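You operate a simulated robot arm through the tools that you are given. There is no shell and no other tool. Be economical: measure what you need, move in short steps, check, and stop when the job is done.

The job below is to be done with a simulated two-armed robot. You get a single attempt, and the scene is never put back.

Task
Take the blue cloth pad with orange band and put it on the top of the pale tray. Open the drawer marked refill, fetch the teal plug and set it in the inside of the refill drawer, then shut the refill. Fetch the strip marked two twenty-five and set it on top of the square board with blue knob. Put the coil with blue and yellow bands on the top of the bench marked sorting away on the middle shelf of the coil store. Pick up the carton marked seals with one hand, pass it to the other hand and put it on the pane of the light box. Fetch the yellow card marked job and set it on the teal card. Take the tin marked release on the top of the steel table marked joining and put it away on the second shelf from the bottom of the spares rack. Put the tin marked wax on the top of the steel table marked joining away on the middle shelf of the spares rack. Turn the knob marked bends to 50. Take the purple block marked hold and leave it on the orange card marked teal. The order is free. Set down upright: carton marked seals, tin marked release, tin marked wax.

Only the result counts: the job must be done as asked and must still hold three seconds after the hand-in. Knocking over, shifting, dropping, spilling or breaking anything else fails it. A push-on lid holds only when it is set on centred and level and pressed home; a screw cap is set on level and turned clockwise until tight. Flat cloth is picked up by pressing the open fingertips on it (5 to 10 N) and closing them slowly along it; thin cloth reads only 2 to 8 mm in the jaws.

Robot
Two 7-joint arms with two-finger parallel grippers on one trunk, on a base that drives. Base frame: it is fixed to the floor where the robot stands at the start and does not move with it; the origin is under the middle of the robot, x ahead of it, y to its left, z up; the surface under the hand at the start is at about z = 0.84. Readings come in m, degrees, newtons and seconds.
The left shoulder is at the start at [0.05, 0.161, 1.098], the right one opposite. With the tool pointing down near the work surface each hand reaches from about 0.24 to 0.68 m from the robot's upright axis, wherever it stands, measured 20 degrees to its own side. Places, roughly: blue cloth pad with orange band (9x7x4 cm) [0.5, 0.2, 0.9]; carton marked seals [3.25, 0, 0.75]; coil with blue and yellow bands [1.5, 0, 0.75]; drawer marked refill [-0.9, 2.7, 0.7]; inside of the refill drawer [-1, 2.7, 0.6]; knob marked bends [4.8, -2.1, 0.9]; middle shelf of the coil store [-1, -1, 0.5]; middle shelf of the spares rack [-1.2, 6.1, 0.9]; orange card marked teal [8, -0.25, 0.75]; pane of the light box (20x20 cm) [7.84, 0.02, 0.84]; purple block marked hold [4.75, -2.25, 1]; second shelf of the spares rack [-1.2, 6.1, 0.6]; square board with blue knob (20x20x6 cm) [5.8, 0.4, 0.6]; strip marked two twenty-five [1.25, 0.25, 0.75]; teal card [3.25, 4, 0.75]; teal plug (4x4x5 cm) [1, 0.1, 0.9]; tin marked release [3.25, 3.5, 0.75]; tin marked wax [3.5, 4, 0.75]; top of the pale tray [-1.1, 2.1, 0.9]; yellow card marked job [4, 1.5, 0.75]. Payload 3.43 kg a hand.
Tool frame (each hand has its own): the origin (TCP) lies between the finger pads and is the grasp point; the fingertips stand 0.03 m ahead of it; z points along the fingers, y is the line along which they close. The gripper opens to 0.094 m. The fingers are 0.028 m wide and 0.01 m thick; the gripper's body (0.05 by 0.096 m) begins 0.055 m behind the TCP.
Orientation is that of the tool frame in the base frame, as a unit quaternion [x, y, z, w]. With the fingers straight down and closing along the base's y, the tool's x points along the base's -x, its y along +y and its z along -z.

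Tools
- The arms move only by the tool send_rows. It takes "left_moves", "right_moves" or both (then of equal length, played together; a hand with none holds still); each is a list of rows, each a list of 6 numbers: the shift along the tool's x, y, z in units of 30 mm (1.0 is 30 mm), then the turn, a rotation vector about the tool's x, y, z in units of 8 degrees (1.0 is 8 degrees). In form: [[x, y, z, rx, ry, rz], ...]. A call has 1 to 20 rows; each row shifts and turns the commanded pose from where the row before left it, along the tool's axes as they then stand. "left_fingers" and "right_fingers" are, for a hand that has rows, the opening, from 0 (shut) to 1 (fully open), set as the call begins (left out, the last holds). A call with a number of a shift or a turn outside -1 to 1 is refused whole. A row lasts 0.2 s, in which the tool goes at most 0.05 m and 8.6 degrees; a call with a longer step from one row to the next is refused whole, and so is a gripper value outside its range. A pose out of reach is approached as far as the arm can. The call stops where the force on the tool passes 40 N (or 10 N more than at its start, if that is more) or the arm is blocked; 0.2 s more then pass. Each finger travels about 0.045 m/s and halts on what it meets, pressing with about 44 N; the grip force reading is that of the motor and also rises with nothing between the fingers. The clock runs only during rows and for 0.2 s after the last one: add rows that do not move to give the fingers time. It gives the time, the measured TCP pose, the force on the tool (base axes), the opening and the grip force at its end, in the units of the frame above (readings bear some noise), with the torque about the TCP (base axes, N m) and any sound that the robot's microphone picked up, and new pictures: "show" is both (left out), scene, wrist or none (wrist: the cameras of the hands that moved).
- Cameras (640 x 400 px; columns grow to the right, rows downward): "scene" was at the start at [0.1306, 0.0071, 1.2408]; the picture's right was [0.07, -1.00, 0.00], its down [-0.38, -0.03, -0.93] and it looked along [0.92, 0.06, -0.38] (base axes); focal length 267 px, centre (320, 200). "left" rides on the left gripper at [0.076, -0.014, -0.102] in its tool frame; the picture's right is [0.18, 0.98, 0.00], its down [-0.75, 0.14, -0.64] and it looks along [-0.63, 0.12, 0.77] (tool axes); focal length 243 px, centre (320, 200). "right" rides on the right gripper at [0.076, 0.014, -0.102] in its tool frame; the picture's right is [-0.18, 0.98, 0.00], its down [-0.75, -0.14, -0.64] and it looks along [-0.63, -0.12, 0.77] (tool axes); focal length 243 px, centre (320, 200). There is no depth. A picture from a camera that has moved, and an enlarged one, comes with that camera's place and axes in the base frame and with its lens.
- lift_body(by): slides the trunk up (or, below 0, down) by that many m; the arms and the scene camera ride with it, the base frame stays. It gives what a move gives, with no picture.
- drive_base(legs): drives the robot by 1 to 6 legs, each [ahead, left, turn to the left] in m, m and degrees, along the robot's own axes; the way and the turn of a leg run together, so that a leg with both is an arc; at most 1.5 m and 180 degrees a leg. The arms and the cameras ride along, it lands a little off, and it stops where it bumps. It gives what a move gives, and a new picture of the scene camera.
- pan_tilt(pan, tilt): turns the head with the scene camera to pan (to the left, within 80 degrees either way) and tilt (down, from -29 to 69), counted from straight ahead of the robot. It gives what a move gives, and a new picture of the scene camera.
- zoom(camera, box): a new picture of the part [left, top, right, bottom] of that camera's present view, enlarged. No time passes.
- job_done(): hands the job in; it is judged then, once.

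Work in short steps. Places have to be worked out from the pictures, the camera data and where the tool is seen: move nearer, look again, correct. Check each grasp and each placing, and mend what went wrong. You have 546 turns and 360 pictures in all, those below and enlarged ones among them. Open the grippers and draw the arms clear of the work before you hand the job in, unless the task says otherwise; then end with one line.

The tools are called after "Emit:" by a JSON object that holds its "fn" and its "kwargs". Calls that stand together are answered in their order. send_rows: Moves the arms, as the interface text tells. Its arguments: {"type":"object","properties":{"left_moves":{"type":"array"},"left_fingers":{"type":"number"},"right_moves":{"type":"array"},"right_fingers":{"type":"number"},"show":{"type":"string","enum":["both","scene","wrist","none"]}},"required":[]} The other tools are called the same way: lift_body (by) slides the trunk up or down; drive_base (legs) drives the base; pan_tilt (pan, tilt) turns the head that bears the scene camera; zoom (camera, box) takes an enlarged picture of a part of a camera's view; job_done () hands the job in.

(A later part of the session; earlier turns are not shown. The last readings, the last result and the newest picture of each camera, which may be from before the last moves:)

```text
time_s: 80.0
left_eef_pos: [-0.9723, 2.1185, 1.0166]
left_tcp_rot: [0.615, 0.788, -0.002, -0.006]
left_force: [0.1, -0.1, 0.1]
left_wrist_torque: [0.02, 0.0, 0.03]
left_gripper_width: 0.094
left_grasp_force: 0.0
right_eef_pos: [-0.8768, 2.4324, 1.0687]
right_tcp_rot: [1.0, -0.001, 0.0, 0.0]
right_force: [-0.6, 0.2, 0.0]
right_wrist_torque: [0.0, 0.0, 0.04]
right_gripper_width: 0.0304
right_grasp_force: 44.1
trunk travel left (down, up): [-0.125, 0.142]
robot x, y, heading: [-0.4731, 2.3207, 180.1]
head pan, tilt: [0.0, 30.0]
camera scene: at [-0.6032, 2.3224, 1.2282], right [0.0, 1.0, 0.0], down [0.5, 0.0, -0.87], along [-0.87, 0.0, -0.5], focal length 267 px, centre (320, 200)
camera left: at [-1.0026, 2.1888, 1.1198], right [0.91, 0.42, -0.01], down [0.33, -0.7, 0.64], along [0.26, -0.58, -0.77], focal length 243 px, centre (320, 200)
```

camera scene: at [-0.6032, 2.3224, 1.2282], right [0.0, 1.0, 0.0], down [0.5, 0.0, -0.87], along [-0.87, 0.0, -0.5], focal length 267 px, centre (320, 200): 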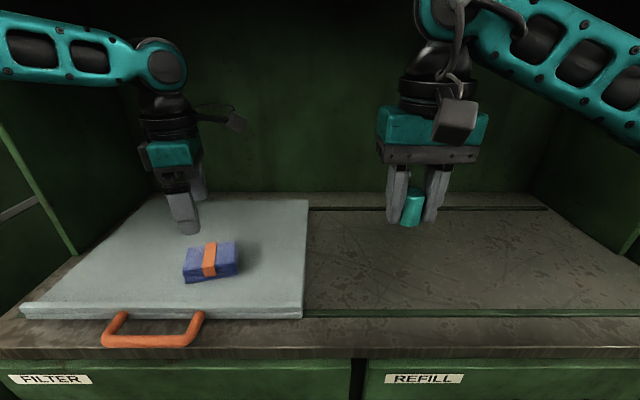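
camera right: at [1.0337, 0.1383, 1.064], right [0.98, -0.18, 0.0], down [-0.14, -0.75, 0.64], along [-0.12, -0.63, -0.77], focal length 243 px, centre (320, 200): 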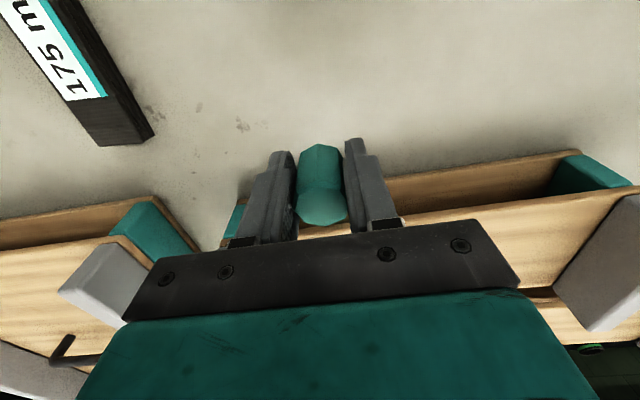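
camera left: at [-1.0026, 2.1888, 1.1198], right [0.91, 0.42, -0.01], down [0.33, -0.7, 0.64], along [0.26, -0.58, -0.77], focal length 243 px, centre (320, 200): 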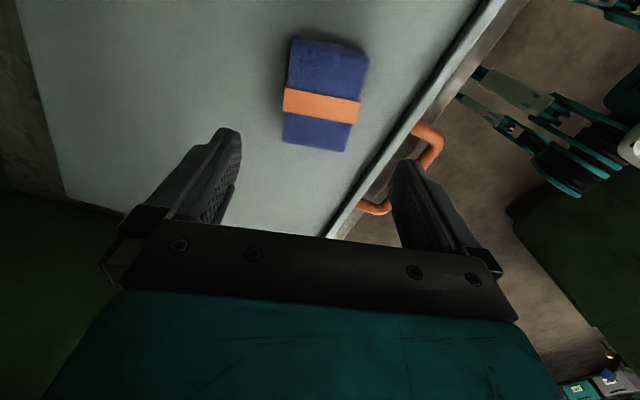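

The pad rests fully on the tray. Next the REFILL drawer: I back off, strafe right so the left hand lines up with its handle (~[-0.83, 2.73, 0.68]), and lower the trunk.

Emit:
{"fn": "drive_base", "kwargs": {"legs": [[-0.27, 0, 0], [0, -0.58, 0]]}}

Emit:
{"fn": "lift_body", "kwargs": {"by": -0.08}}

Emit:
{"fn": "pan_tilt", "kwargs": {"pan": 10, "tilt": 45}}

```text
time_s: 87.0
left_eef_pos: [-0.7027, 2.6916, 1.0164]
left_tcp_rot: [0.617, 0.787, -0.002, -0.006]
left_force: [-0.2, 0.0, -0.2]
left_wrist_torque: [0.07, -0.03, 0.01]
left_gripper_width: 0.094
left_grasp_force: 0.1
right_eef_pos: [-0.6066, 3.0057, 1.0692]
right_tcp_rot: [1.0, -0.003, 0.0, 0.0]
right_force: [0.4, -0.5, -0.1]
right_wrist_torque: [0.0, 0.02, 0.01]
right_gripper_width: 0.0304
right_grasp_force: 44.3
trunk travel left (down, up): [-0.125, 0.142]
robot x, y, heading: [-0.201, 2.8894, 180.0]
head pan, tilt: [0.0, 30.0]
camera scene: at [-0.3319, 2.8946, 1.2282], right [0.01, 1.0, 0.0], down [0.5, 0.0, -0.87], along [-0.87, 0.0, -0.5], focal length 267 px, centre (320, 200)
```

scene: 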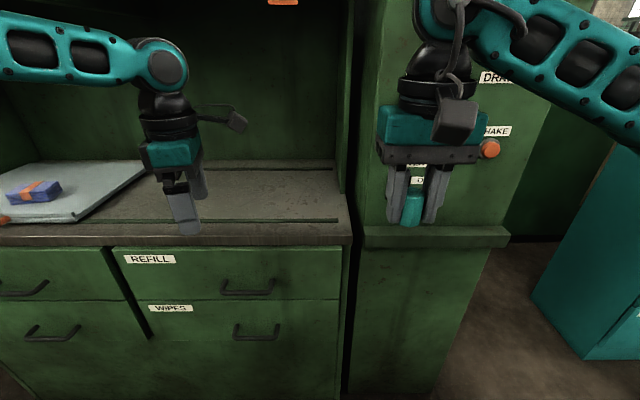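

```text
time_s: 88.2
left_eef_pos: [-0.7008, 2.6927, 0.9368]
left_tcp_rot: [0.617, 0.787, -0.003, -0.007]
left_force: [0.3, 0.0, -0.8]
left_wrist_torque: [-0.05, -0.01, 0.0]
left_gripper_width: 0.0941
left_grasp_force: 0.0
right_eef_pos: [-0.6069, 3.0057, 0.9885]
right_tcp_rot: [1.0, -0.002, 0.0, 0.0]
right_force: [-0.1, -0.2, 0.3]
right_wrist_torque: [0.01, 0.02, 0.02]
right_gripper_width: 0.0302
right_grasp_force: 44.1
trunk travel left (down, up): [-0.045, 0.222]
robot x, y, heading: [-0.203, 2.8934, 179.5]
head pan, tilt: [0.0, 30.0]
```

```text
time_s: 89.0
left_eef_pos: [-0.7028, 2.6909, 0.9372]
left_tcp_rot: [0.617, 0.787, -0.002, -0.007]
left_force: [0.0, -0.6, 0.3]
left_wrist_torque: [-0.01, 0.01, 0.01]
left_gripper_width: 0.094
left_grasp_force: 0.0
right_eef_pos: [-0.6066, 3.0052, 0.9894]
right_tcp_rot: [1.0, -0.003, 0.0, 0.0]
right_force: [-0.4, 0.2, 0.1]
right_wrist_torque: [-0.01, 0.0, 0.0]
right_gripper_width: 0.0303
right_grasp_force: 43.6
trunk travel left (down, up): [-0.045, 0.222]
robot x, y, heading: [-0.1967, 2.8905, 179.6]
head pan, tilt: [10.0, 45.0]
camera scene: at [-0.3217, 2.8804, 1.1256], right [-0.17, 0.99, 0.0], down [0.7, 0.12, -0.71], along [-0.7, -0.12, -0.71], focal length 267 px, centre (320, 200)
```

scene: 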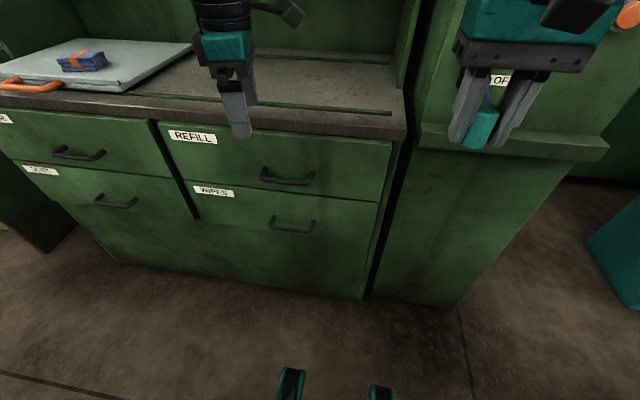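

The refill handle triangulates to about [-0.79, 2.717, 0.69]. I turn the left hand so the fingers point at the drawer, closing vertically.

Emit:
{"fn": "send_rows", "kwargs": {"left_moves": [[0, 0, 0, 0, 0, 0.87], [0, 0.8, 0, 0, 0, 0.87], [0, 0.8, 0, 0.9375, 0, 0], [0, 0, 0, 0.9375, 0, 0], [0, 0, 0, 0.9375, 0, 0], [0, 0, 0, 0.9375, 0, 0], [0, 0, 0, 0.9375, 0, 0], [0, 0, 0, 0.9375, 0, 0], [0, 0, 0, 0.9375, 0, 0], [0, 0, 0, 0.9375, 0, 0], [0, 0, 0, 0.9375, 0, 0], [0, 0, 0, 0.9375, 0, 0], [0, 0, 0, 0.9375, 0, 0], [0, 0, 0, 0.9375, 0, 0]], "left_fingers": 1, "show": "none"}}

```text
time_s: 92.0
left_eef_pos: [-0.6481, 2.5849, 1.0401]
left_tcp_rot: [0.504, 0.503, -0.497, -0.496]
left_force: [0.0, 0.0, -0.3]
left_wrist_torque: [-0.02, 0.01, 0.01]
left_gripper_width: 0.0941
left_grasp_force: 0.0
left hand out of reach, approached as far as the arm can: row 9, 10, 11, 12, 13, 14
right_eef_pos: [-0.6063, 3.0062, 0.9896]
right_tcp_rot: [1.0, -0.003, 0.0, 0.0]
right_force: [-0.1, -0.1, -1.7]
right_wrist_torque: [0.03, 0.01, 0.03]
right_gripper_width: 0.0304
right_grasp_force: 43.9
trunk travel left (down, up): [-0.045, 0.222]
robot x, y, heading: [-0.2016, 2.8935, 179.8]
head pan, tilt: [10.0, 45.0]
```

Orientation is right though position was limited there; moving forward-down to the handle's height should come back in reach.

Emit:
{"fn": "send_rows", "kwargs": {"left_moves": [[0.097, 0.915, 0.167, 0, 0, 0], [0.097, 0.915, 0.167, 0, 0, 0], [0.097, 0.915, 0.167, 0, 0, 0], [0.097, 0.915, 0.167, 0, 0, 0], [0.097, 0.915, 0.167, 0, 0, 0], [0.097, 0.915, 0.167, 0, 0, 0], [0.097, 0.915, 0.167, 0, 0, 0], [0.097, 0.915, 0.167, 0, 0, 0], [0.097, 0.915, 0.167, 0, 0, 0], [0, 0, 0, 0, 0, 0]], "show": "both"}}

```text
time_s: 94.2
left_eef_pos: [-0.6974, 2.6108, 0.7954]
left_tcp_rot: [-0.495, -0.497, 0.502, 0.506]
left_force: [0.6, 0.0, 0.5]
left_wrist_torque: [-0.01, -0.02, 0.0]
left_gripper_width: 0.0939
left_grasp_force: 0.0
left hand out of reach, approached as far as the arm can: row 1
right_eef_pos: [-0.6063, 3.0047, 0.9889]
right_tcp_rot: [1.0, -0.003, 0.0, 0.001]
right_force: [-0.1, 0.1, -0.5]
right_wrist_torque: [-0.01, -0.04, 0.0]
right_gripper_width: 0.0306
right_grasp_force: 44.2
trunk travel left (down, up): [-0.045, 0.222]
robot x, y, heading: [-0.1991, 2.8938, 179.6]
head pan, tilt: [10.0, 45.0]
camera scene: at [-0.3217, 2.8804, 1.1256], right [-0.17, 0.99, 0.0], down [0.7, 0.12, -0.71], along [-0.7, -0.12, -0.71], focal length 267 px, centre (320, 200)
camera left: at [-0.5935, 2.6869, 0.8078], right [-0.01, 0.19, -0.98], down [0.64, -0.75, -0.15], along [-0.77, -0.63, -0.11], focal length 243 px, centre (320, 200)
```

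scene: 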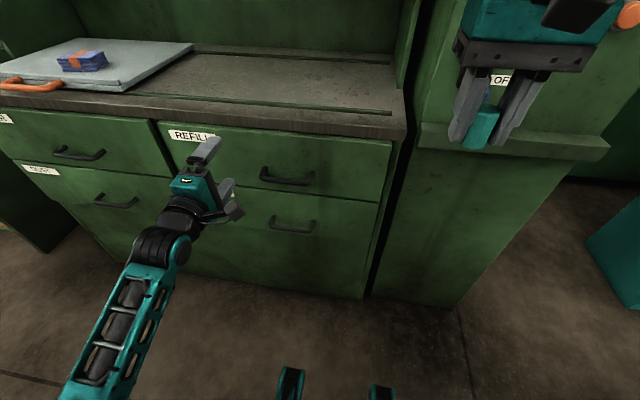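
left: 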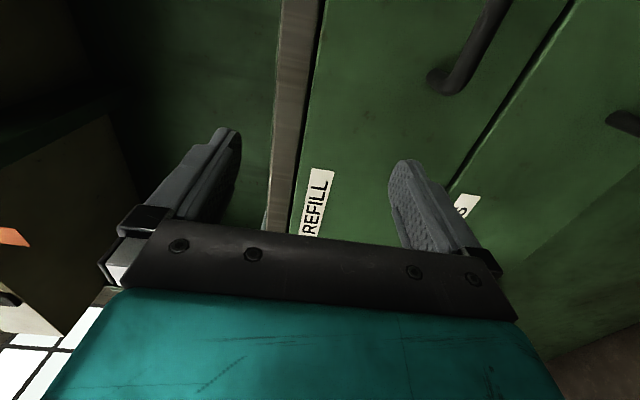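

In reach now. I move across and down to align with the handle.

Emit:
{"fn": "send_rows", "kwargs": {"left_moves": [[0.88, 0.875, 0, 0, 0, 0], [0.88, 0.875, 0, 0, 0, 0], [0.88, 0.875, 0, 0, 0, 0], [0.88, 0.875, 0, 0, 0, 0]], "show": "both"}}

```text
time_s: 95.2
left_eef_pos: [-0.7002, 2.703, 0.6938]
left_tcp_rot: [-0.507, -0.479, 0.518, 0.495]
left_force: [0.5, 0.2, 0.8]
left_wrist_torque: [-0.02, 0.02, -0.01]
left_gripper_width: 0.094
left_grasp_force: 0.0
right_eef_pos: [-0.6066, 3.006, 0.989]
right_tcp_rot: [1.0, -0.003, 0.0, 0.0]
right_force: [1.1, 0.3, -0.5]
right_wrist_torque: [0.0, -0.01, -0.04]
right_gripper_width: 0.0306
right_grasp_force: 44.2
trunk travel left (down, up): [-0.045, 0.222]
robot x, y, heading: [-0.2014, 2.8902, 179.7]
head pan, tilt: [10.0, 45.0]
camera scene: at [-0.3217, 2.8804, 1.1256], right [-0.17, 0.99, 0.0], down [0.7, 0.12, -0.71], along [-0.7, -0.12, -0.71], focal length 267 px, centre (320, 200)
camera left: at [-0.596, 2.7785, 0.7003], right [-0.03, 0.13, -0.99], down [0.63, -0.76, -0.12], along [-0.77, -0.63, -0.06], focal length 243 px, centre (320, 200)
```

scene: 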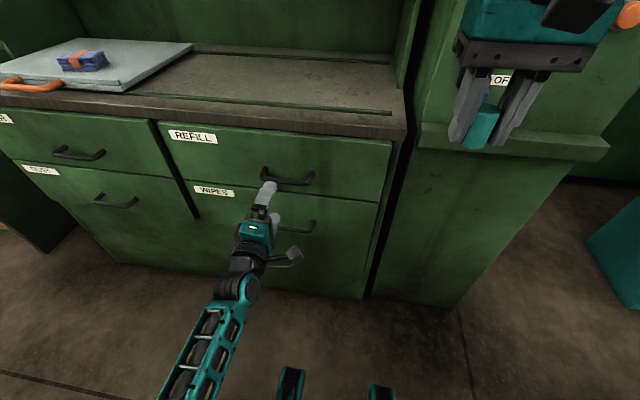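
left: 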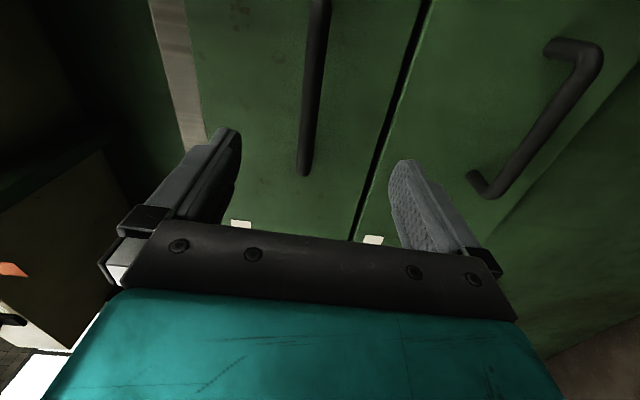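

The bar sits between the fingers at z ≈ 0.705, y 2.645–2.79. I correct height and advance onto it.

Emit:
{"fn": "send_rows", "kwargs": {"left_moves": [[0.5, -0.37, 0, 0, 0, 0], [0, 0, 0.9, 0, 0, 0], [0, 0, 0.9, 0, 0, 0], [0, 0, 0.7, 0, 0, 0]], "show": "wrist"}}

```text
time_s: 96.4
left_eef_pos: [-0.7648, 2.6952, 0.6856]
left_tcp_rot: [0.527, 0.475, -0.524, -0.47]
left_force: [0.0, -0.1, 0.4]
left_wrist_torque: [0.03, 0.01, 0.02]
left_gripper_width: 0.094
left_grasp_force: 0.0
right_eef_pos: [-0.6062, 3.0066, 0.9904]
right_tcp_rot: [1.0, -0.002, -0.001, 0.001]
right_force: [-0.2, -0.7, -1.5]
right_wrist_torque: [-0.02, 0.03, 0.01]
right_gripper_width: 0.0304
right_grasp_force: 43.7
trunk travel left (down, up): [-0.045, 0.222]
robot x, y, heading: [-0.1986, 2.8956, 179.7]
head pan, tilt: [10.0, 45.0]
stopped in row 4 (left hand): the arm was blocked; the commanded pose is now the measured one
camera left: at [-0.6611, 2.7722, 0.693], right [0.01, 0.08, -1.0], down [0.64, -0.76, -0.05], along [-0.76, -0.64, -0.06], focal length 243 px, centre (320, 200)
```

left: 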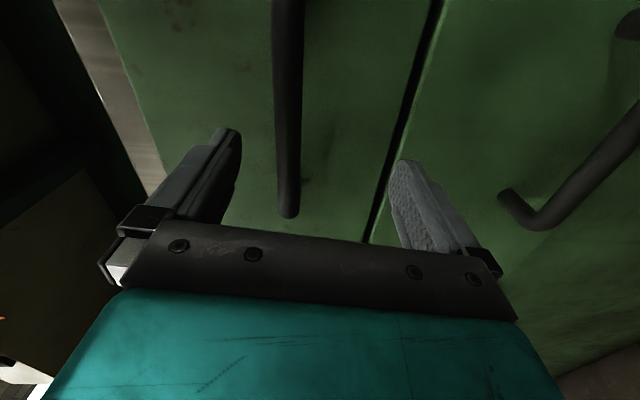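

The arm is blocked by its own reach limits. I raise the hand to the bar's height and will advance with the base instead.

Emit:
{"fn": "send_rows", "kwargs": {"left_moves": [[0, -0.33, 0, 0, 0, 0], [0, -0.33, 0, 0, 0, 0]], "show": "none"}}

Emit:
{"fn": "drive_base", "kwargs": {"legs": [[0.03, 0, 0]]}}

Emit:
{"fn": "zoom", "kwargs": {"camera": "left", "box": [0, 0, 640, 400]}}

```text
time_s: 97.0
left_eef_pos: [-0.7618, 2.6847, 0.7013]
left_tcp_rot: [0.539, 0.467, -0.531, -0.457]
left_force: [0.0, 0.3, 0.6]
left_wrist_torque: [0.01, -0.03, 0.01]
left_gripper_width: 0.0939
left_grasp_force: 0.1
right_eef_pos: [-0.6065, 3.0047, 0.989]
right_tcp_rot: [1.0, -0.002, 0.001, 0.0]
right_force: [0.4, -0.2, -1.0]
right_wrist_torque: [0.01, -0.01, 0.0]
right_gripper_width: 0.0301
right_grasp_force: 43.9
trunk travel left (down, up): [-0.045, 0.222]
robot x, y, heading: [-0.1986, 2.8957, 179.6]
head pan, tilt: [10.0, 45.0]
```

```text
time_s: 98.0
left_eef_pos: [-0.7924, 2.6834, 0.7018]
left_tcp_rot: [0.538, 0.466, -0.532, -0.458]
left_force: [-0.3, 0.6, 0.3]
left_wrist_torque: [0.03, 0.02, -0.03]
left_gripper_width: 0.0939
left_grasp_force: 0.1
right_eef_pos: [-0.6375, 3.0047, 0.9896]
right_tcp_rot: [1.0, -0.002, 0.001, 0.0]
right_force: [-0.5, -1.2, 0.0]
right_wrist_torque: [0.03, 0.0, -0.01]
right_gripper_width: 0.0305
right_grasp_force: 43.7
trunk travel left (down, up): [-0.045, 0.222]
robot x, y, heading: [-0.2327, 2.8933, 179.9]
head pan, tilt: [10.0, 45.0]
stopped in leg 1: the force on the tool passed its limit at 135 N (the readings are from after the stop); the commanded pose is now the measured one
camera scene: at [-0.3529, 2.8805, 1.1256], right [-0.17, 0.99, 0.0], down [0.7, 0.12, -0.71], along [-0.7, -0.12, -0.71], focal length 267 px, centre (320, 200)
```

scene: 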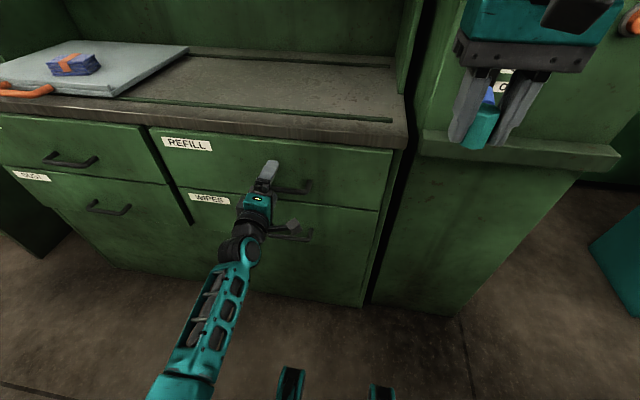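

```text
1.00 times, centred on (320, 200) of left (not enlarged: the box is as wide or as high as the picture)
camera zoom: at [-0.6893, 2.7622, 0.7056], right [0.01, 0.04, -1.0], down [0.65, -0.76, -0.02], along [-0.76, -0.64, -0.03], focal length 243 px, centre (320, 200)
```

zoom: 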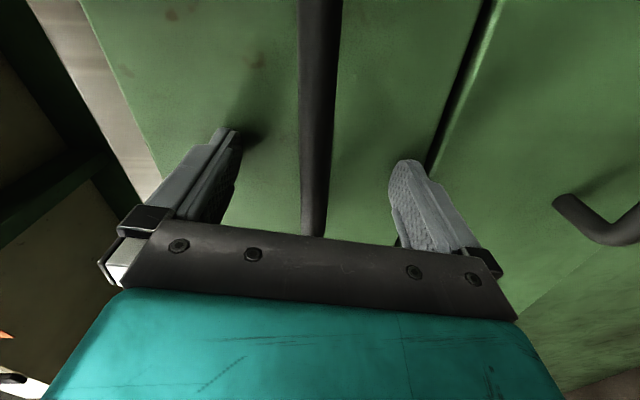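

Fingertips touch the drawer face with the bar between them. I close the fingers on the bar.

Emit:
{"fn": "send_rows", "kwargs": {"left_moves": [[0, 0, -0.1, 0, 0, 0], [0, 0, 0, 0, 0, 0], [0, 0, 0, 0, 0, 0], [0, 0, 0, 0, 0, 0], [0, 0, 0, 0, 0, 0], [0, 0, 0, 0, 0, 0], [0, 0, 0, 0, 0, 0]], "left_fingers": 0, "show": "wrist"}}

```text
time_s: 99.5
left_eef_pos: [-0.7892, 2.6852, 0.7044]
left_tcp_rot: [0.536, 0.464, -0.535, -0.459]
left_force: [-2.1, 2.5, 18.1]
left_wrist_torque: [1.1, -0.12, 0.14]
left_gripper_width: 0.0213
left_grasp_force: 45.5
right_eef_pos: [-0.6358, 3.0059, 0.9895]
right_tcp_rot: [1.0, -0.002, 0.0, 0.0]
right_force: [-0.1, 0.6, -0.8]
right_wrist_torque: [0.03, 0.0, 0.01]
right_gripper_width: 0.0302
right_grasp_force: 43.7
trunk travel left (down, up): [-0.045, 0.222]
robot x, y, heading: [-0.2302, 2.8913, 180.0]
head pan, tilt: [10.0, 45.0]
camera left: at [-0.6859, 2.7625, 0.7081], right [0.01, 0.04, -1.0], down [0.65, -0.76, -0.03], along [-0.76, -0.64, -0.03], focal length 243 px, centre (320, 200)
```

left: 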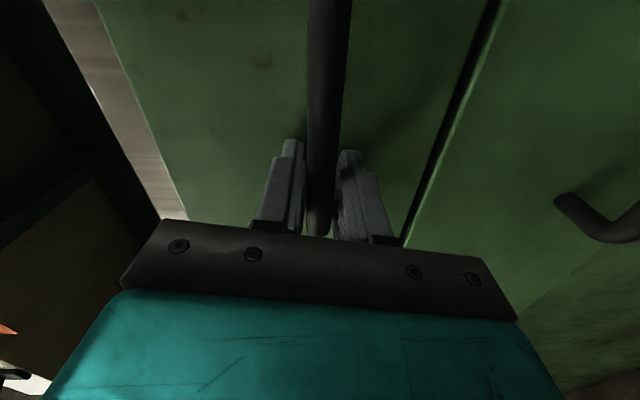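

The bar is gripped. I pull the drawer open by driving back 0.24 m.

Emit:
{"fn": "drive_base", "kwargs": {"legs": [[-0.24, 0, 0]]}}

```text
time_s: 101.3
left_eef_pos: [-0.5457, 2.6851, 0.7053]
left_tcp_rot: [0.537, 0.464, -0.534, -0.46]
left_force: [-1.6, 10.7, 17.4]
left_wrist_torque: [1.13, -0.09, -0.34]
left_gripper_width: 0.0217
left_grasp_force: 44.9
right_eef_pos: [-0.3933, 3.0065, 0.9892]
right_tcp_rot: [1.0, -0.003, 0.0, -0.001]
right_force: [0.8, -0.3, -0.3]
right_wrist_torque: [0.03, -0.01, 0.01]
right_gripper_width: 0.0307
right_grasp_force: 44.2
trunk travel left (down, up): [-0.045, 0.222]
robot x, y, heading: [0.0111, 2.8886, 179.8]
head pan, tilt: [10.0, 45.0]
camera scene: at [-0.1084, 2.8804, 1.1258], right [-0.17, 0.99, 0.0], down [0.7, 0.12, -0.71], along [-0.7, -0.12, -0.71], focal length 267 px, centre (320, 200)
```

scene: 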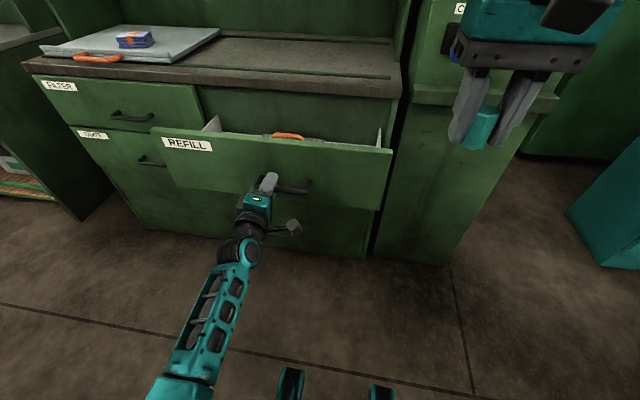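

The drawer is open about 24 cm with an orange-handled item inside. I release the handle, back off, and fold the left hand back to pointing down and raise it.

Emit:
{"fn": "send_rows", "kwargs": {"left_moves": [[0, 0, 0, 0, 0, 0], [0, 0, 0, 0, 0, 0], [0, 0, 0, 0, 0, 0], [0, 0, 0, 0, 0, 0]], "left_fingers": 1, "show": "none"}}

Emit:
{"fn": "drive_base", "kwargs": {"legs": [[-0.12, 0, 0]]}}

Emit:
{"fn": "send_rows", "kwargs": {"left_moves": [[0, -0.3, 0, -0.9375, 0, 0], [0, -0.3, 0, -0.9375, 0, 0], [0, -0.3, 0, -0.9375, 0, 0], [0, 0, 0, -0.9375, 0, 0], [0, 0, 0, -0.9375, 0, 0], [0, 0, 0, -0.9375, 0, 0], [0, 0, 0, -0.9375, 0, 0], [0, 0, 0, -0.9375, 0, 0], [0, 0, 0, -0.9375, 0, 0], [0, 0, 0, -0.9375, 0, 0], [0, 0, 0, -0.9375, 0, 0], [0, 0, 0, -0.9375, 0, 0], [0, 0, -1, 0, 0, 0], [0, 0, -1, 0, 0, 0], [0, 0, -1, 0, 0, 0], [0, 0, -1, 0, 0, 0], [0, 0, -1, 0, 0, 0], [0, 0, -1, 0, 0, 0], [0, 0, -1, 0, 0, 0], [0, 0, -1, 0, 0, 0]], "show": "scene"}}

```text
time_s: 102.3
left_eef_pos: [-0.5461, 2.6832, 0.705]
left_tcp_rot: [0.537, 0.464, -0.534, -0.459]
left_force: [-1.4, -0.3, 1.0]
left_wrist_torque: [0.0, -0.03, 0.04]
left_gripper_width: 0.0941
left_grasp_force: 0.0
right_eef_pos: [-0.3943, 3.0056, 0.989]
right_tcp_rot: [1.0, -0.004, 0.002, 0.0]
right_force: [0.4, -0.2, 0.3]
right_wrist_torque: [-0.02, 0.01, 0.0]
right_gripper_width: 0.0303
right_grasp_force: 43.6
trunk travel left (down, up): [-0.045, 0.222]
robot x, y, heading: [0.0077, 2.8912, 179.7]
head pan, tilt: [10.0, 45.0]
```

```text
time_s: 103.6
left_eef_pos: [-0.4224, 2.6821, 0.7035]
left_tcp_rot: [0.537, 0.464, -0.534, -0.459]
left_force: [-0.4, 0.0, -0.9]
left_wrist_torque: [-0.01, 0.02, -0.01]
left_gripper_width: 0.094
left_grasp_force: 0.0
right_eef_pos: [-0.2725, 3.0048, 0.989]
right_tcp_rot: [1.0, -0.003, 0.0, 0.0]
right_force: [0.4, -0.1, -0.4]
right_wrist_torque: [-0.01, 0.01, 0.01]
right_gripper_width: 0.0304
right_grasp_force: 43.5
trunk travel left (down, up): [-0.045, 0.222]
robot x, y, heading: [0.1334, 2.8925, 179.8]
head pan, tilt: [10.0, 45.0]
camera scene: at [0.0133, 2.8789, 1.1256], right [-0.17, 0.99, 0.0], down [0.7, 0.12, -0.71], along [-0.7, -0.12, -0.71], focal length 267 px, centre (320, 200)
```

scene: 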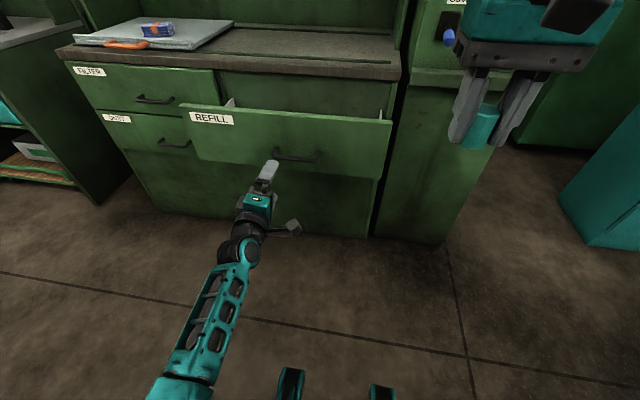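

```text
time_s: 104.1
left_eef_pos: [-0.4176, 2.6102, 0.7104]
left_tcp_rot: [0.624, 0.455, -0.542, -0.332]
left_force: [0.6, 0.0, 0.3]
left_wrist_torque: [-0.02, 0.0, 0.01]
left_gripper_width: 0.0942
left_grasp_force: 0.1
right_eef_pos: [-0.2731, 3.0039, 0.9887]
right_tcp_rot: [1.0, -0.002, 0.0, 0.0]
right_force: [-0.4, 0.2, -0.4]
right_wrist_torque: [0.01, 0.01, -0.01]
right_gripper_width: 0.0304
right_grasp_force: 43.8
trunk travel left (down, up): [-0.045, 0.222]
robot x, y, heading: [0.1344, 2.8916, 180.0]
head pan, tilt: [10.0, 45.0]
stopped in row 2 (left hand): the arm was blocked; the commanded pose is now the measured one
camera scene: at [0.0132, 2.8789, 1.1255], right [-0.17, 0.99, 0.0], down [0.7, 0.12, -0.71], along [-0.7, -0.12, -0.71], focal length 267 px, centre (320, 200)
```

scene: 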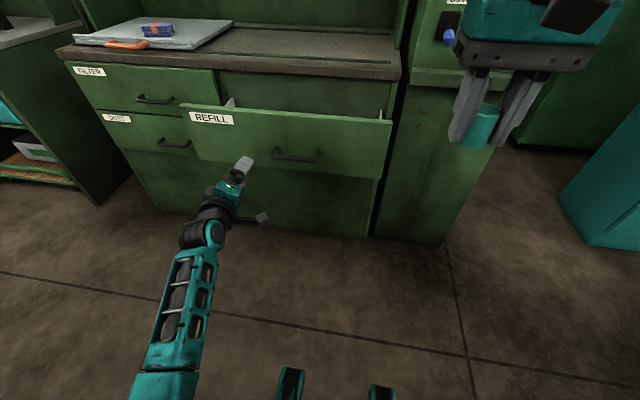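

The left arm hit a joint limit. I retrace by raising it straight up (slightly left) first.

Emit:
{"fn": "send_rows", "kwargs": {"left_moves": [[-0.522, -0.744, -0.157, 0, 0, 0], [-0.522, -0.744, -0.157, 0, 0, 0], [-0.522, -0.744, -0.157, 0, 0, 0], [-0.522, -0.744, -0.157, 0, 0, 0], [-0.522, -0.744, -0.157, 0, 0, 0], [-0.522, -0.744, -0.157, 0, 0, 0], [-0.522, -0.744, -0.157, 0, 0, 0], [-0.522, -0.744, -0.157, 0, 0, 0]], "show": "none"}}

```text
time_s: 105.9
left_eef_pos: [-0.4186, 2.5613, 0.9289]
left_tcp_rot: [0.624, 0.455, -0.542, -0.33]
left_force: [0.4, -0.6, 0.5]
left_wrist_torque: [0.01, -0.03, 0.0]
left_gripper_width: 0.0943
left_grasp_force: 0.0
right_eef_pos: [-0.2727, 3.0043, 0.9876]
right_tcp_rot: [1.0, -0.002, 0.001, 0.0]
right_force: [-0.1, 0.5, -0.5]
right_wrist_torque: [-0.01, -0.01, 0.01]
right_gripper_width: 0.0305
right_grasp_force: 43.8
trunk travel left (down, up): [-0.045, 0.222]
robot x, y, heading: [0.1364, 2.8929, 179.8]
head pan, tilt: [10.0, 45.0]
```

Now I pitch the left hand back to pointing down.

Emit:
{"fn": "send_rows", "kwargs": {"left_moves": [[-0.35, -0.9, -0.19, 0, 0, 0], [0, 0, 0, -0.928, 0.366, 0.079], [0, 0, 0, -0.928, 0.366, 0.079], [0, 0, 0, -0.928, 0.366, 0.079], [0, 0, 0, -0.928, 0.366, 0.079], [0, 0, 0, -0.928, 0.366, 0.079], [0, 0, 0, -0.928, 0.366, 0.079], [0, 0, 0, -0.928, 0.366, 0.079], [0, 0, 0, -0.928, 0.366, 0.079], [0, 0, 0, -0.928, 0.366, 0.079], [0, 0, 0, -0.928, 0.366, 0.079]], "show": "none"}}

```text
time_s: 108.3
left_eef_pos: [-0.4171, 2.5612, 0.9552]
left_tcp_rot: [0.826, 0.561, -0.012, 0.04]
left_force: [-0.1, -0.8, 0.1]
left_wrist_torque: [-0.01, 0.01, 0.02]
left_gripper_width: 0.0941
left_grasp_force: 0.1
right_eef_pos: [-0.272, 3.0042, 0.9887]
right_tcp_rot: [1.0, -0.002, 0.001, 0.0]
right_force: [-0.5, -0.8, -0.5]
right_wrist_torque: [0.0, 0.02, -0.01]
right_gripper_width: 0.0303
right_grasp_force: 43.7
trunk travel left (down, up): [-0.045, 0.222]
robot x, y, heading: [0.1343, 2.8908, 179.6]
head pan, tilt: [10.0, 45.0]
```

Left hand is pointing down. I raise it, then drive so the right hand is over the drawer, and look inside.

Emit:
{"fn": "send_rows", "kwargs": {"left_moves": [[0, 0, -1, 0, 0, 0], [0, 0, -1, 0, 0, 0], [0, 0, -1, 0, 0, 0], [0, 0, -1, 0, 0, 0]], "show": "none"}}

Emit:
{"fn": "drive_base", "kwargs": {"legs": [[0, 0.28, 0], [0.29, 0, 0]]}}

Emit:
{"fn": "pan_tilt", "kwargs": {"pan": -12, "tilt": 50}}

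```text
time_s: 109.3
left_eef_pos: [-0.419, 2.5732, 1.0737]
left_tcp_rot: [0.826, 0.563, -0.012, 0.039]
left_force: [0.2, 0.5, -1.3]
left_wrist_torque: [0.0, 0.0, 0.03]
left_gripper_width: 0.094
left_grasp_force: 0.0
right_eef_pos: [-0.2723, 3.0035, 0.989]
right_tcp_rot: [1.0, -0.003, 0.001, 0.001]
right_force: [0.2, -0.9, 0.2]
right_wrist_torque: [0.02, 0.01, -0.02]
right_gripper_width: 0.0306
right_grasp_force: 43.9
trunk travel left (down, up): [-0.045, 0.222]
robot x, y, heading: [0.1332, 2.8937, 179.6]
head pan, tilt: [10.0, 45.0]
```

```text
time_s: 114.0
left_eef_pos: [-0.7153, 2.2881, 1.0728]
left_tcp_rot: [0.827, 0.561, -0.012, 0.039]
left_force: [0.1, -0.3, -0.3]
left_wrist_torque: [0.03, -0.03, 0.0]
left_gripper_width: 0.094
left_grasp_force: 0.1
right_eef_pos: [-0.5665, 2.7199, 0.9877]
right_tcp_rot: [1.0, -0.003, 0.0, 0.0]
right_force: [0.5, -0.3, -0.1]
right_wrist_torque: [0.0, -0.01, -0.04]
right_gripper_width: 0.03
right_grasp_force: 43.7
trunk travel left (down, up): [-0.045, 0.222]
robot x, y, heading: [-0.1572, 2.606, 179.7]
head pan, tilt: [10.0, 45.0]
camera scene: at [-0.281, 2.5941, 1.1255], right [-0.17, 0.99, 0.0], down [0.7, 0.12, -0.71], along [-0.7, -0.12, -0.71], focal length 267 px, centre (320, 200)
```

scene: 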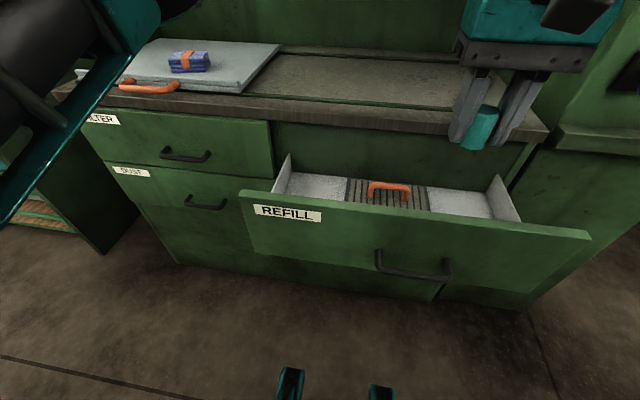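

```text
time_s: 114.9
left_eef_pos: [-0.7144, 2.2878, 1.0746]
left_tcp_rot: [0.826, 0.562, -0.012, 0.038]
left_force: [-0.3, 0.2, -0.2]
left_wrist_torque: [0.05, 0.04, 0.01]
left_gripper_width: 0.0941
left_grasp_force: 0.1
right_eef_pos: [-0.5659, 2.7196, 0.9895]
right_tcp_rot: [1.0, -0.004, 0.001, -0.001]
right_force: [0.4, 0.4, -0.8]
right_wrist_torque: [0.02, -0.01, 0.0]
right_gripper_width: 0.0302
right_grasp_force: 43.9
trunk travel left (down, up): [-0.045, 0.222]
robot x, y, heading: [-0.1571, 2.6048, 179.7]
head pan, tilt: [-12.0, 50.0]
camera scene: at [-0.2759, 2.6241, 1.1187], right [0.21, 0.98, 0.0], down [0.75, -0.16, -0.64], along [-0.63, 0.14, -0.77], focal length 267 px, centre (320, 200)
```

scene: 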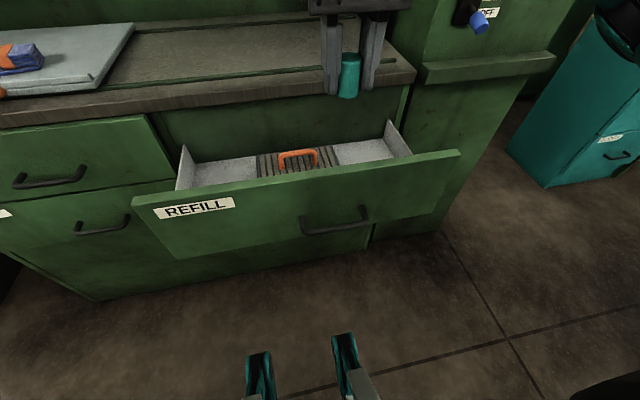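

The drawer has bare grey compartments left and right of a slatted insert. I'll put the plug in the right compartment around [-0.69, 2.87]; moving over it first.

Emit:
{"fn": "send_rows", "kwargs": {"right_moves": [[-0.69, -0.83, 0, 0, 0, 0], [-0.69, -0.83, 0, 0, 0, 0], [-0.69, -0.83, 0, 0, 0, 0], [-0.69, -0.83, 0, 0, 0, 0], [-0.69, -0.83, 0, 0, 0, 0], [-0.69, -0.83, 0, 0, 0, 0], [0, 0, 0.9, 0, 0, 0], [0, 0, 0.9, 0, 0, 0], [0, 0, 0.9, 0, 0, 0], [0, 0, 0.9, 0, 0, 0], [0, 0, 0.9, 0, 0, 0]], "show": "both"}}

```text
time_s: 117.3
left_eef_pos: [-0.7139, 2.288, 1.0744]
left_tcp_rot: [0.826, 0.562, -0.013, 0.039]
left_force: [-0.5, -0.3, -0.7]
left_wrist_torque: [0.0, -0.04, 0.04]
left_gripper_width: 0.0942
left_grasp_force: 0.2
right_eef_pos: [-0.6892, 2.8678, 0.8518]
right_tcp_rot: [1.0, -0.003, 0.001, -0.001]
right_force: [0.2, 0.4, -0.3]
right_wrist_torque: [0.02, 0.02, 0.01]
right_gripper_width: 0.0304
right_grasp_force: 44.3
trunk travel left (down, up): [-0.045, 0.222]
robot x, y, heading: [-0.1606, 2.6075, 179.6]
head pan, tilt: [-12.0, 50.0]
camera scene: at [-0.2759, 2.6242, 1.1187], right [0.21, 0.98, 0.0], down [0.75, -0.16, -0.64], along [-0.63, 0.14, -0.77], focal length 267 px, centre (320, 200)
camera right: at [-0.6117, 2.8532, 0.9534], right [-0.19, -0.98, 0.0], down [-0.75, 0.15, 0.64], along [-0.63, 0.12, -0.77], focal length 243 px, centre (320, 200)
```

scene: 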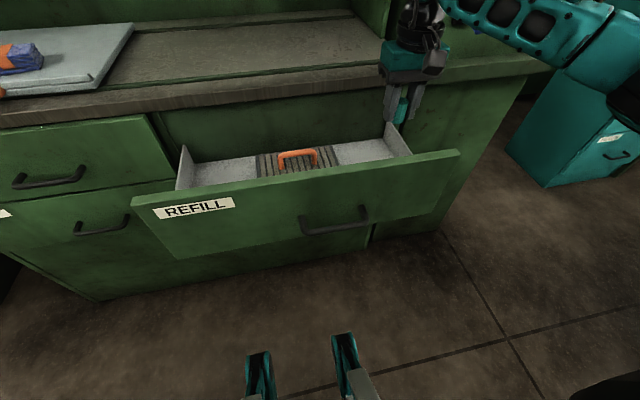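
right: 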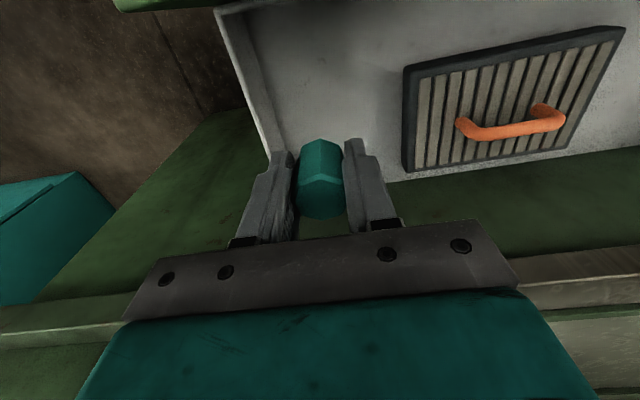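

Wrist view shows the right compartment spanning y ≈ 2.77–2.92. I centre on y 2.845 and lower into it, then feel for the floor.

Emit:
{"fn": "send_rows", "kwargs": {"right_moves": [[0.6, 0.73, 0, 0, 0, 0], [0, 0, 0.9, 0, 0, 0], [0, 0, 0.9, 0, 0, 0], [0, 0, 0.9, 0, 0, 0], [0, 0, 0.9, 0, 0, 0], [0, 0, 0.9, 0, 0, 0]], "show": "wrist"}}

```text
time_s: 118.7
left_eef_pos: [-0.7131, 2.2894, 1.0735]
left_tcp_rot: [0.826, 0.562, -0.013, 0.038]
left_force: [0.0, 0.7, -0.7]
left_wrist_torque: [0.04, 0.01, 0.03]
left_gripper_width: 0.0938
left_grasp_force: 0.2
right_eef_pos: [-0.6706, 2.8456, 0.7184]
right_tcp_rot: [1.0, -0.004, 0.0, -0.001]
right_force: [-0.2, 0.1, -0.3]
right_wrist_torque: [0.01, -0.06, -0.02]
right_gripper_width: 0.0302
right_grasp_force: 44.2
trunk travel left (down, up): [-0.045, 0.222]
robot x, y, heading: [-0.1603, 2.6092, 179.3]
head pan, tilt: [-12.0, 50.0]
camera right: at [-0.594, 2.8316, 0.8199], right [-0.19, -0.98, 0.0], down [-0.75, 0.15, 0.64], along [-0.63, 0.12, -0.77], focal length 243 px, centre (320, 200)
```

right: 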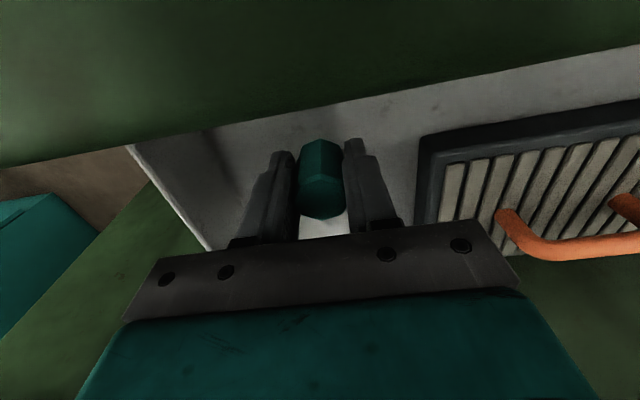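

The camera behind the hand would near the drawer front, so I shift 4 cm inward and then lower in small steps.

Emit:
{"fn": "send_rows", "kwargs": {"right_moves": [[-0.65, 0, 0, 0, 0, 0], [-0.65, 0, 0, 0, 0, 0], [0, 0, 0.5, 0, 0, 0], [0, 0, 0.5, 0, 0, 0]], "show": "both"}}

```text
time_s: 119.7
left_eef_pos: [-0.7135, 2.2891, 1.0729]
left_tcp_rot: [0.827, 0.561, -0.012, 0.038]
left_force: [0.7, 0.1, -1.3]
left_wrist_torque: [-0.02, 0.04, -0.05]
left_gripper_width: 0.0937
left_grasp_force: 0.1
right_eef_pos: [-0.7109, 2.8504, 0.6856]
right_tcp_rot: [1.0, -0.003, 0.001, 0.0]
right_force: [0.4, 0.4, -0.3]
right_wrist_torque: [-0.02, -0.01, 0.01]
right_gripper_width: 0.0302
right_grasp_force: 44.1
trunk travel left (down, up): [-0.045, 0.222]
robot x, y, heading: [-0.1602, 2.6059, 179.7]
head pan, tilt: [-12.0, 50.0]
camera scene: at [-0.2759, 2.6242, 1.1186], right [0.21, 0.98, 0.0], down [0.75, -0.16, -0.64], along [-0.63, 0.14, -0.77], focal length 267 px, centre (320, 200)
camera right: at [-0.6344, 2.8349, 0.7895], right [-0.19, -0.98, 0.0], down [-0.75, 0.14, 0.64], along [-0.63, 0.12, -0.77], focal length 243 px, centre (320, 200)
```

scene: 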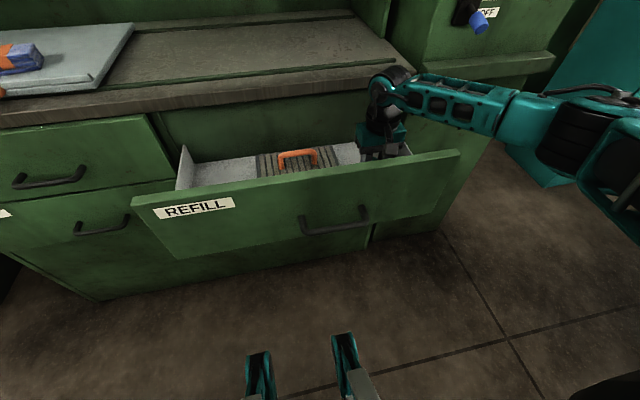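
right: 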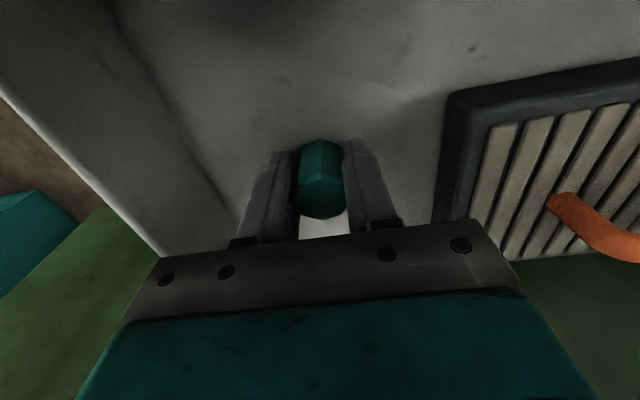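

Well inside; I lower gently until contact.

Emit:
{"fn": "send_rows", "kwargs": {"right_moves": [[0, 0, 0.2, 0, 0, 0], [0, 0, 0.2, 0, 0, 0], [0, 0, 0.15, 0, 0, 0], [0, 0, 0.15, 0, 0, 0], [0, 0, 0.15, 0, 0, 0]], "show": "none"}}

```text
time_s: 120.7
left_eef_pos: [-0.7135, 2.2889, 1.0718]
left_tcp_rot: [0.827, 0.561, -0.011, 0.037]
left_force: [0.1, 0.2, 0.5]
left_wrist_torque: [-0.02, 0.0, 0.0]
left_gripper_width: 0.0941
left_grasp_force: 0.1
right_eef_pos: [-0.7168, 2.8489, 0.6773]
right_tcp_rot: [1.0, -0.005, -0.01, 0.002]
right_force: [-3.8, 0.6, 15.4]
right_wrist_torque: [0.23, -0.15, 0.06]
right_gripper_width: 0.0302
right_grasp_force: 43.6
trunk travel left (down, up): [-0.045, 0.222]
robot x, y, heading: [-0.1536, 2.6098, 179.7]
head pan, tilt: [-12.0, 50.0]
stopped in row 4 (right hand): the force on the tool passed its limit at 49 N (the readings are from after the stop); the commanded pose is now the measured one
```

Contact with the drawer floor at TCP 0.677. I open the fingers part-way and rise straight up.

Emit:
{"fn": "send_rows", "kwargs": {"right_moves": [[0, 0, -0.05, 0, 0, 0], [0, 0, 0, 0, 0, 0], [0, 0, 0, 0, 0, 0], [0, 0, -0.7, 0, 0, 0], [0, 0, -1, 0, 0, 0], [0, 0, -1, 0, 0, 0], [0, 0, -1, 0, 0, 0], [0, 0, -1, 0, 0, 0], [0, 0, -1, 0, 0, 0]], "right_fingers": 0.7, "show": "wrist"}}

```text
time_s: 122.7
left_eef_pos: [-0.7148, 2.2894, 1.0738]
left_tcp_rot: [0.826, 0.561, -0.013, 0.038]
left_force: [0.0, -0.1, 0.4]
left_wrist_torque: [-0.03, 0.0, 0.03]
left_gripper_width: 0.0941
left_grasp_force: 0.1
right_eef_pos: [-0.7121, 2.85, 0.8491]
right_tcp_rot: [1.0, -0.005, -0.005, 0.0]
right_force: [0.5, 0.2, 0.7]
right_wrist_torque: [-0.01, 0.0, -0.02]
right_gripper_width: 0.0655
right_grasp_force: 0.1
trunk travel left (down, up): [-0.045, 0.222]
robot x, y, heading: [-0.1596, 2.6072, 179.7]
head pan, tilt: [-12.0, 50.0]
camera right: at [-0.6346, 2.8346, 0.9484], right [-0.19, -0.98, 0.0], down [-0.74, 0.15, 0.65], along [-0.64, 0.12, -0.76], focal length 243 px, centre (320, 200)
```

right: 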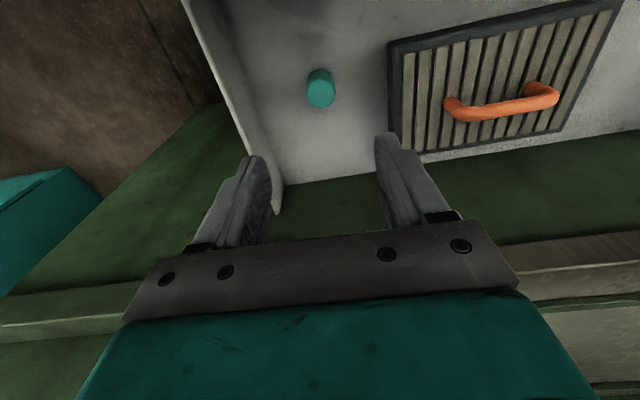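

The plug stands upright in the drawer. To shut it I'll bring the right hand in front, fingers closed and tilted forward 45°, and push the face.

Emit:
{"fn": "send_rows", "kwargs": {"right_moves": [[0.89, 0.5, -0.5, 0, 0, 0], [0.89, 0.5, -0.5, 0, 0, 0], [0.89, 0.5, -0.3, 0, 0, 0], [0.89, 0.5, 0, 0, 0, 0], [0.89, 0.5, 0, 0, 0, 0], [0.89, 0.5, 0, 0, 0, 0], [0.89, 0.5, 0, 0, 0, 0], [0.89, 0.5, 0, 0, 0, 0], [0.89, 0.5, 0, 0, 0, 0], [0, 0, 0, 0, -0.9375, 0], [0, 0, 0, 0, -0.9375, 0], [0, 0, 0, 0, -0.9375, 0], [0, 0, 0, 0, -0.9375, 0], [0, 0, 0, 0, -0.9375, 0], [0, 0, 0, 0, -0.9375, 0]], "right_fingers": 0, "show": "scene"}}

```text
time_s: 125.9
left_eef_pos: [-0.7144, 2.2889, 1.074]
left_tcp_rot: [0.826, 0.562, -0.013, 0.039]
left_force: [-0.2, 0.2, 0.0]
left_wrist_torque: [-0.02, 0.0, -0.03]
left_gripper_width: 0.0941
left_grasp_force: 0.1
right_eef_pos: [-0.508, 2.6826, 0.8883]
right_tcp_rot: [0.921, -0.004, -0.389, -0.001]
right_force: [0.7, 0.3, 0.0]
right_wrist_torque: [0.01, -0.01, 0.0]
right_gripper_width: 0.0
right_grasp_force: 33.3
right hand out of reach, approached as far as the arm can: row 13, 14, 15
trunk travel left (down, up): [-0.045, 0.222]
robot x, y, heading: [-0.1608, 2.6084, 179.7]
head pan, tilt: [-12.0, 50.0]
camera scene: at [-0.2759, 2.6243, 1.1187], right [0.21, 0.98, 0.0], down [0.75, -0.16, -0.64], along [-0.63, 0.14, -0.77], focal length 267 px, centre (320, 200)
```

scene: 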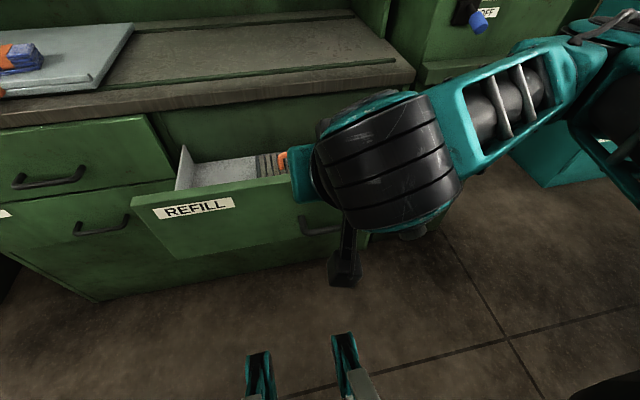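

Too close for that; I back off 0.12 m, lower the hand in front of the face, then push by driving.

Emit:
{"fn": "drive_base", "kwargs": {"legs": [[-0.13, 0, 0]]}}

Emit:
{"fn": "send_rows", "kwargs": {"right_moves": [[0.69, 0, 0.67, 0, 0, 0], [0.69, 0, 0.67, 0, 0, 0], [0.69, 0, 0.67, 0, 0, 0], [0.69, 0, 0.67, 0, 0, 0]], "show": "scene"}}

```text
time_s: 127.2
left_eef_pos: [-0.5841, 2.2869, 1.0743]
left_tcp_rot: [0.826, 0.562, -0.013, 0.039]
left_force: [-0.7, 0.2, 0.6]
left_wrist_torque: [0.01, 0.0, 0.02]
left_gripper_width: 0.0939
left_grasp_force: 0.0
right_eef_pos: [-0.379, 2.6815, 0.8876]
right_tcp_rot: [0.922, -0.003, -0.387, 0.0]
right_force: [-0.3, 0.0, 0.0]
right_wrist_torque: [-0.01, 0.0, -0.02]
right_gripper_width: 0.0
right_grasp_force: 32.9
trunk travel left (down, up): [-0.045, 0.222]
robot x, y, heading: [-0.0311, 2.6075, 179.5]
head pan, tilt: [-12.0, 50.0]
camera scene: at [-0.1466, 2.6236, 1.1187], right [0.21, 0.98, 0.0], down [0.75, -0.16, -0.64], along [-0.63, 0.14, -0.77], focal length 267 px, centre (320, 200)
```

scene: 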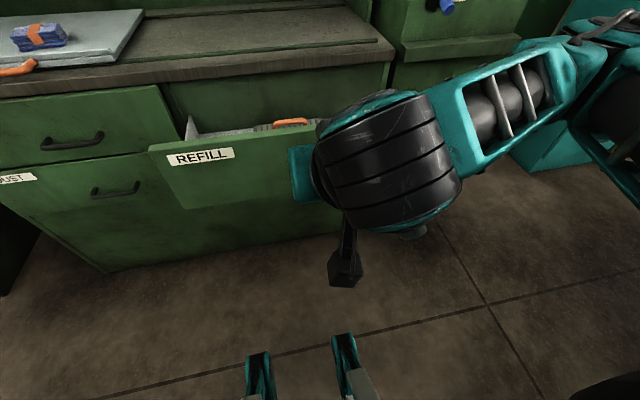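

```text
time_s: 128.2
left_eef_pos: [-0.5859, 2.2872, 1.0729]
left_tcp_rot: [0.826, 0.562, -0.013, 0.039]
left_force: [0.3, 0.2, -0.2]
left_wrist_torque: [0.0, 0.04, 0.0]
left_gripper_width: 0.094
left_grasp_force: 0.1
right_eef_pos: [-0.3788, 2.6789, 0.7727]
right_tcp_rot: [0.922, -0.004, -0.388, -0.001]
right_force: [-0.3, -0.8, -0.3]
right_wrist_torque: [-0.03, -0.04, 0.0]
right_gripper_width: 0.0
right_grasp_force: 33.2
trunk travel left (down, up): [-0.045, 0.222]
robot x, y, heading: [-0.028, 2.6109, 179.7]
head pan, tilt: [-12.0, 50.0]
camera scene: at [-0.1469, 2.6236, 1.1187], right [0.21, 0.98, 0.0], down [0.75, -0.16, -0.64], along [-0.63, 0.14, -0.77], focal length 267 px, centre (320, 200)
```

scene: 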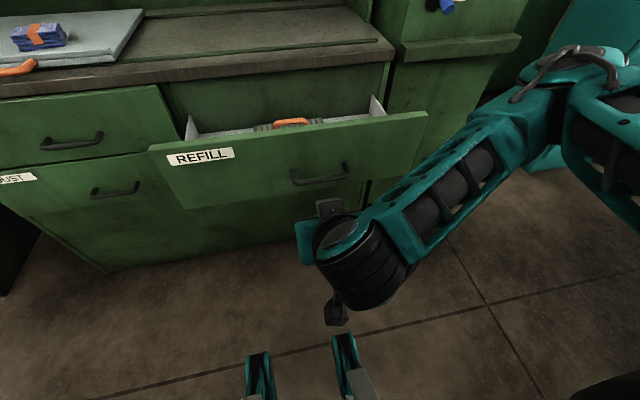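

Tips are at the face's upper part, z 0.75. I drive forward to push the drawer shut.

Emit:
{"fn": "drive_base", "kwargs": {"legs": [[0.41, 0, 0]]}}

```text
time_s: 130.7
left_eef_pos: [-1.0008, 2.2903, 1.0752]
left_tcp_rot: [0.827, 0.561, -0.014, 0.037]
left_force: [0.1, 0.5, 0.4]
left_wrist_torque: [-0.01, -0.01, -0.01]
left_gripper_width: 0.0939
left_grasp_force: 0.0
right_eef_pos: [-0.7922, 2.6828, 0.7733]
right_tcp_rot: [0.923, -0.002, -0.384, -0.001]
right_force: [35.0, 3.2, -0.2]
right_wrist_torque: [-0.11, -0.37, -0.07]
right_gripper_width: 0.0
right_grasp_force: 32.9
trunk travel left (down, up): [-0.045, 0.222]
robot x, y, heading: [-0.4456, 2.6093, 179.8]
head pan, tilt: [-12.0, 50.0]
camera scene: at [-0.5624, 2.6259, 1.1189], right [0.21, 0.98, 0.0], down [0.75, -0.16, -0.64], along [-0.63, 0.14, -0.76], focal length 267 px, centre (320, 200)
```

scene: 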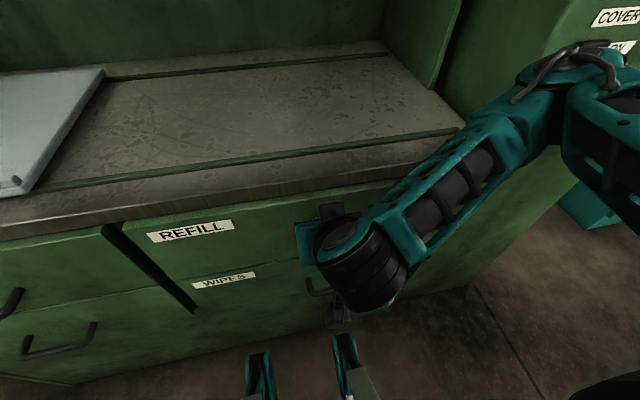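

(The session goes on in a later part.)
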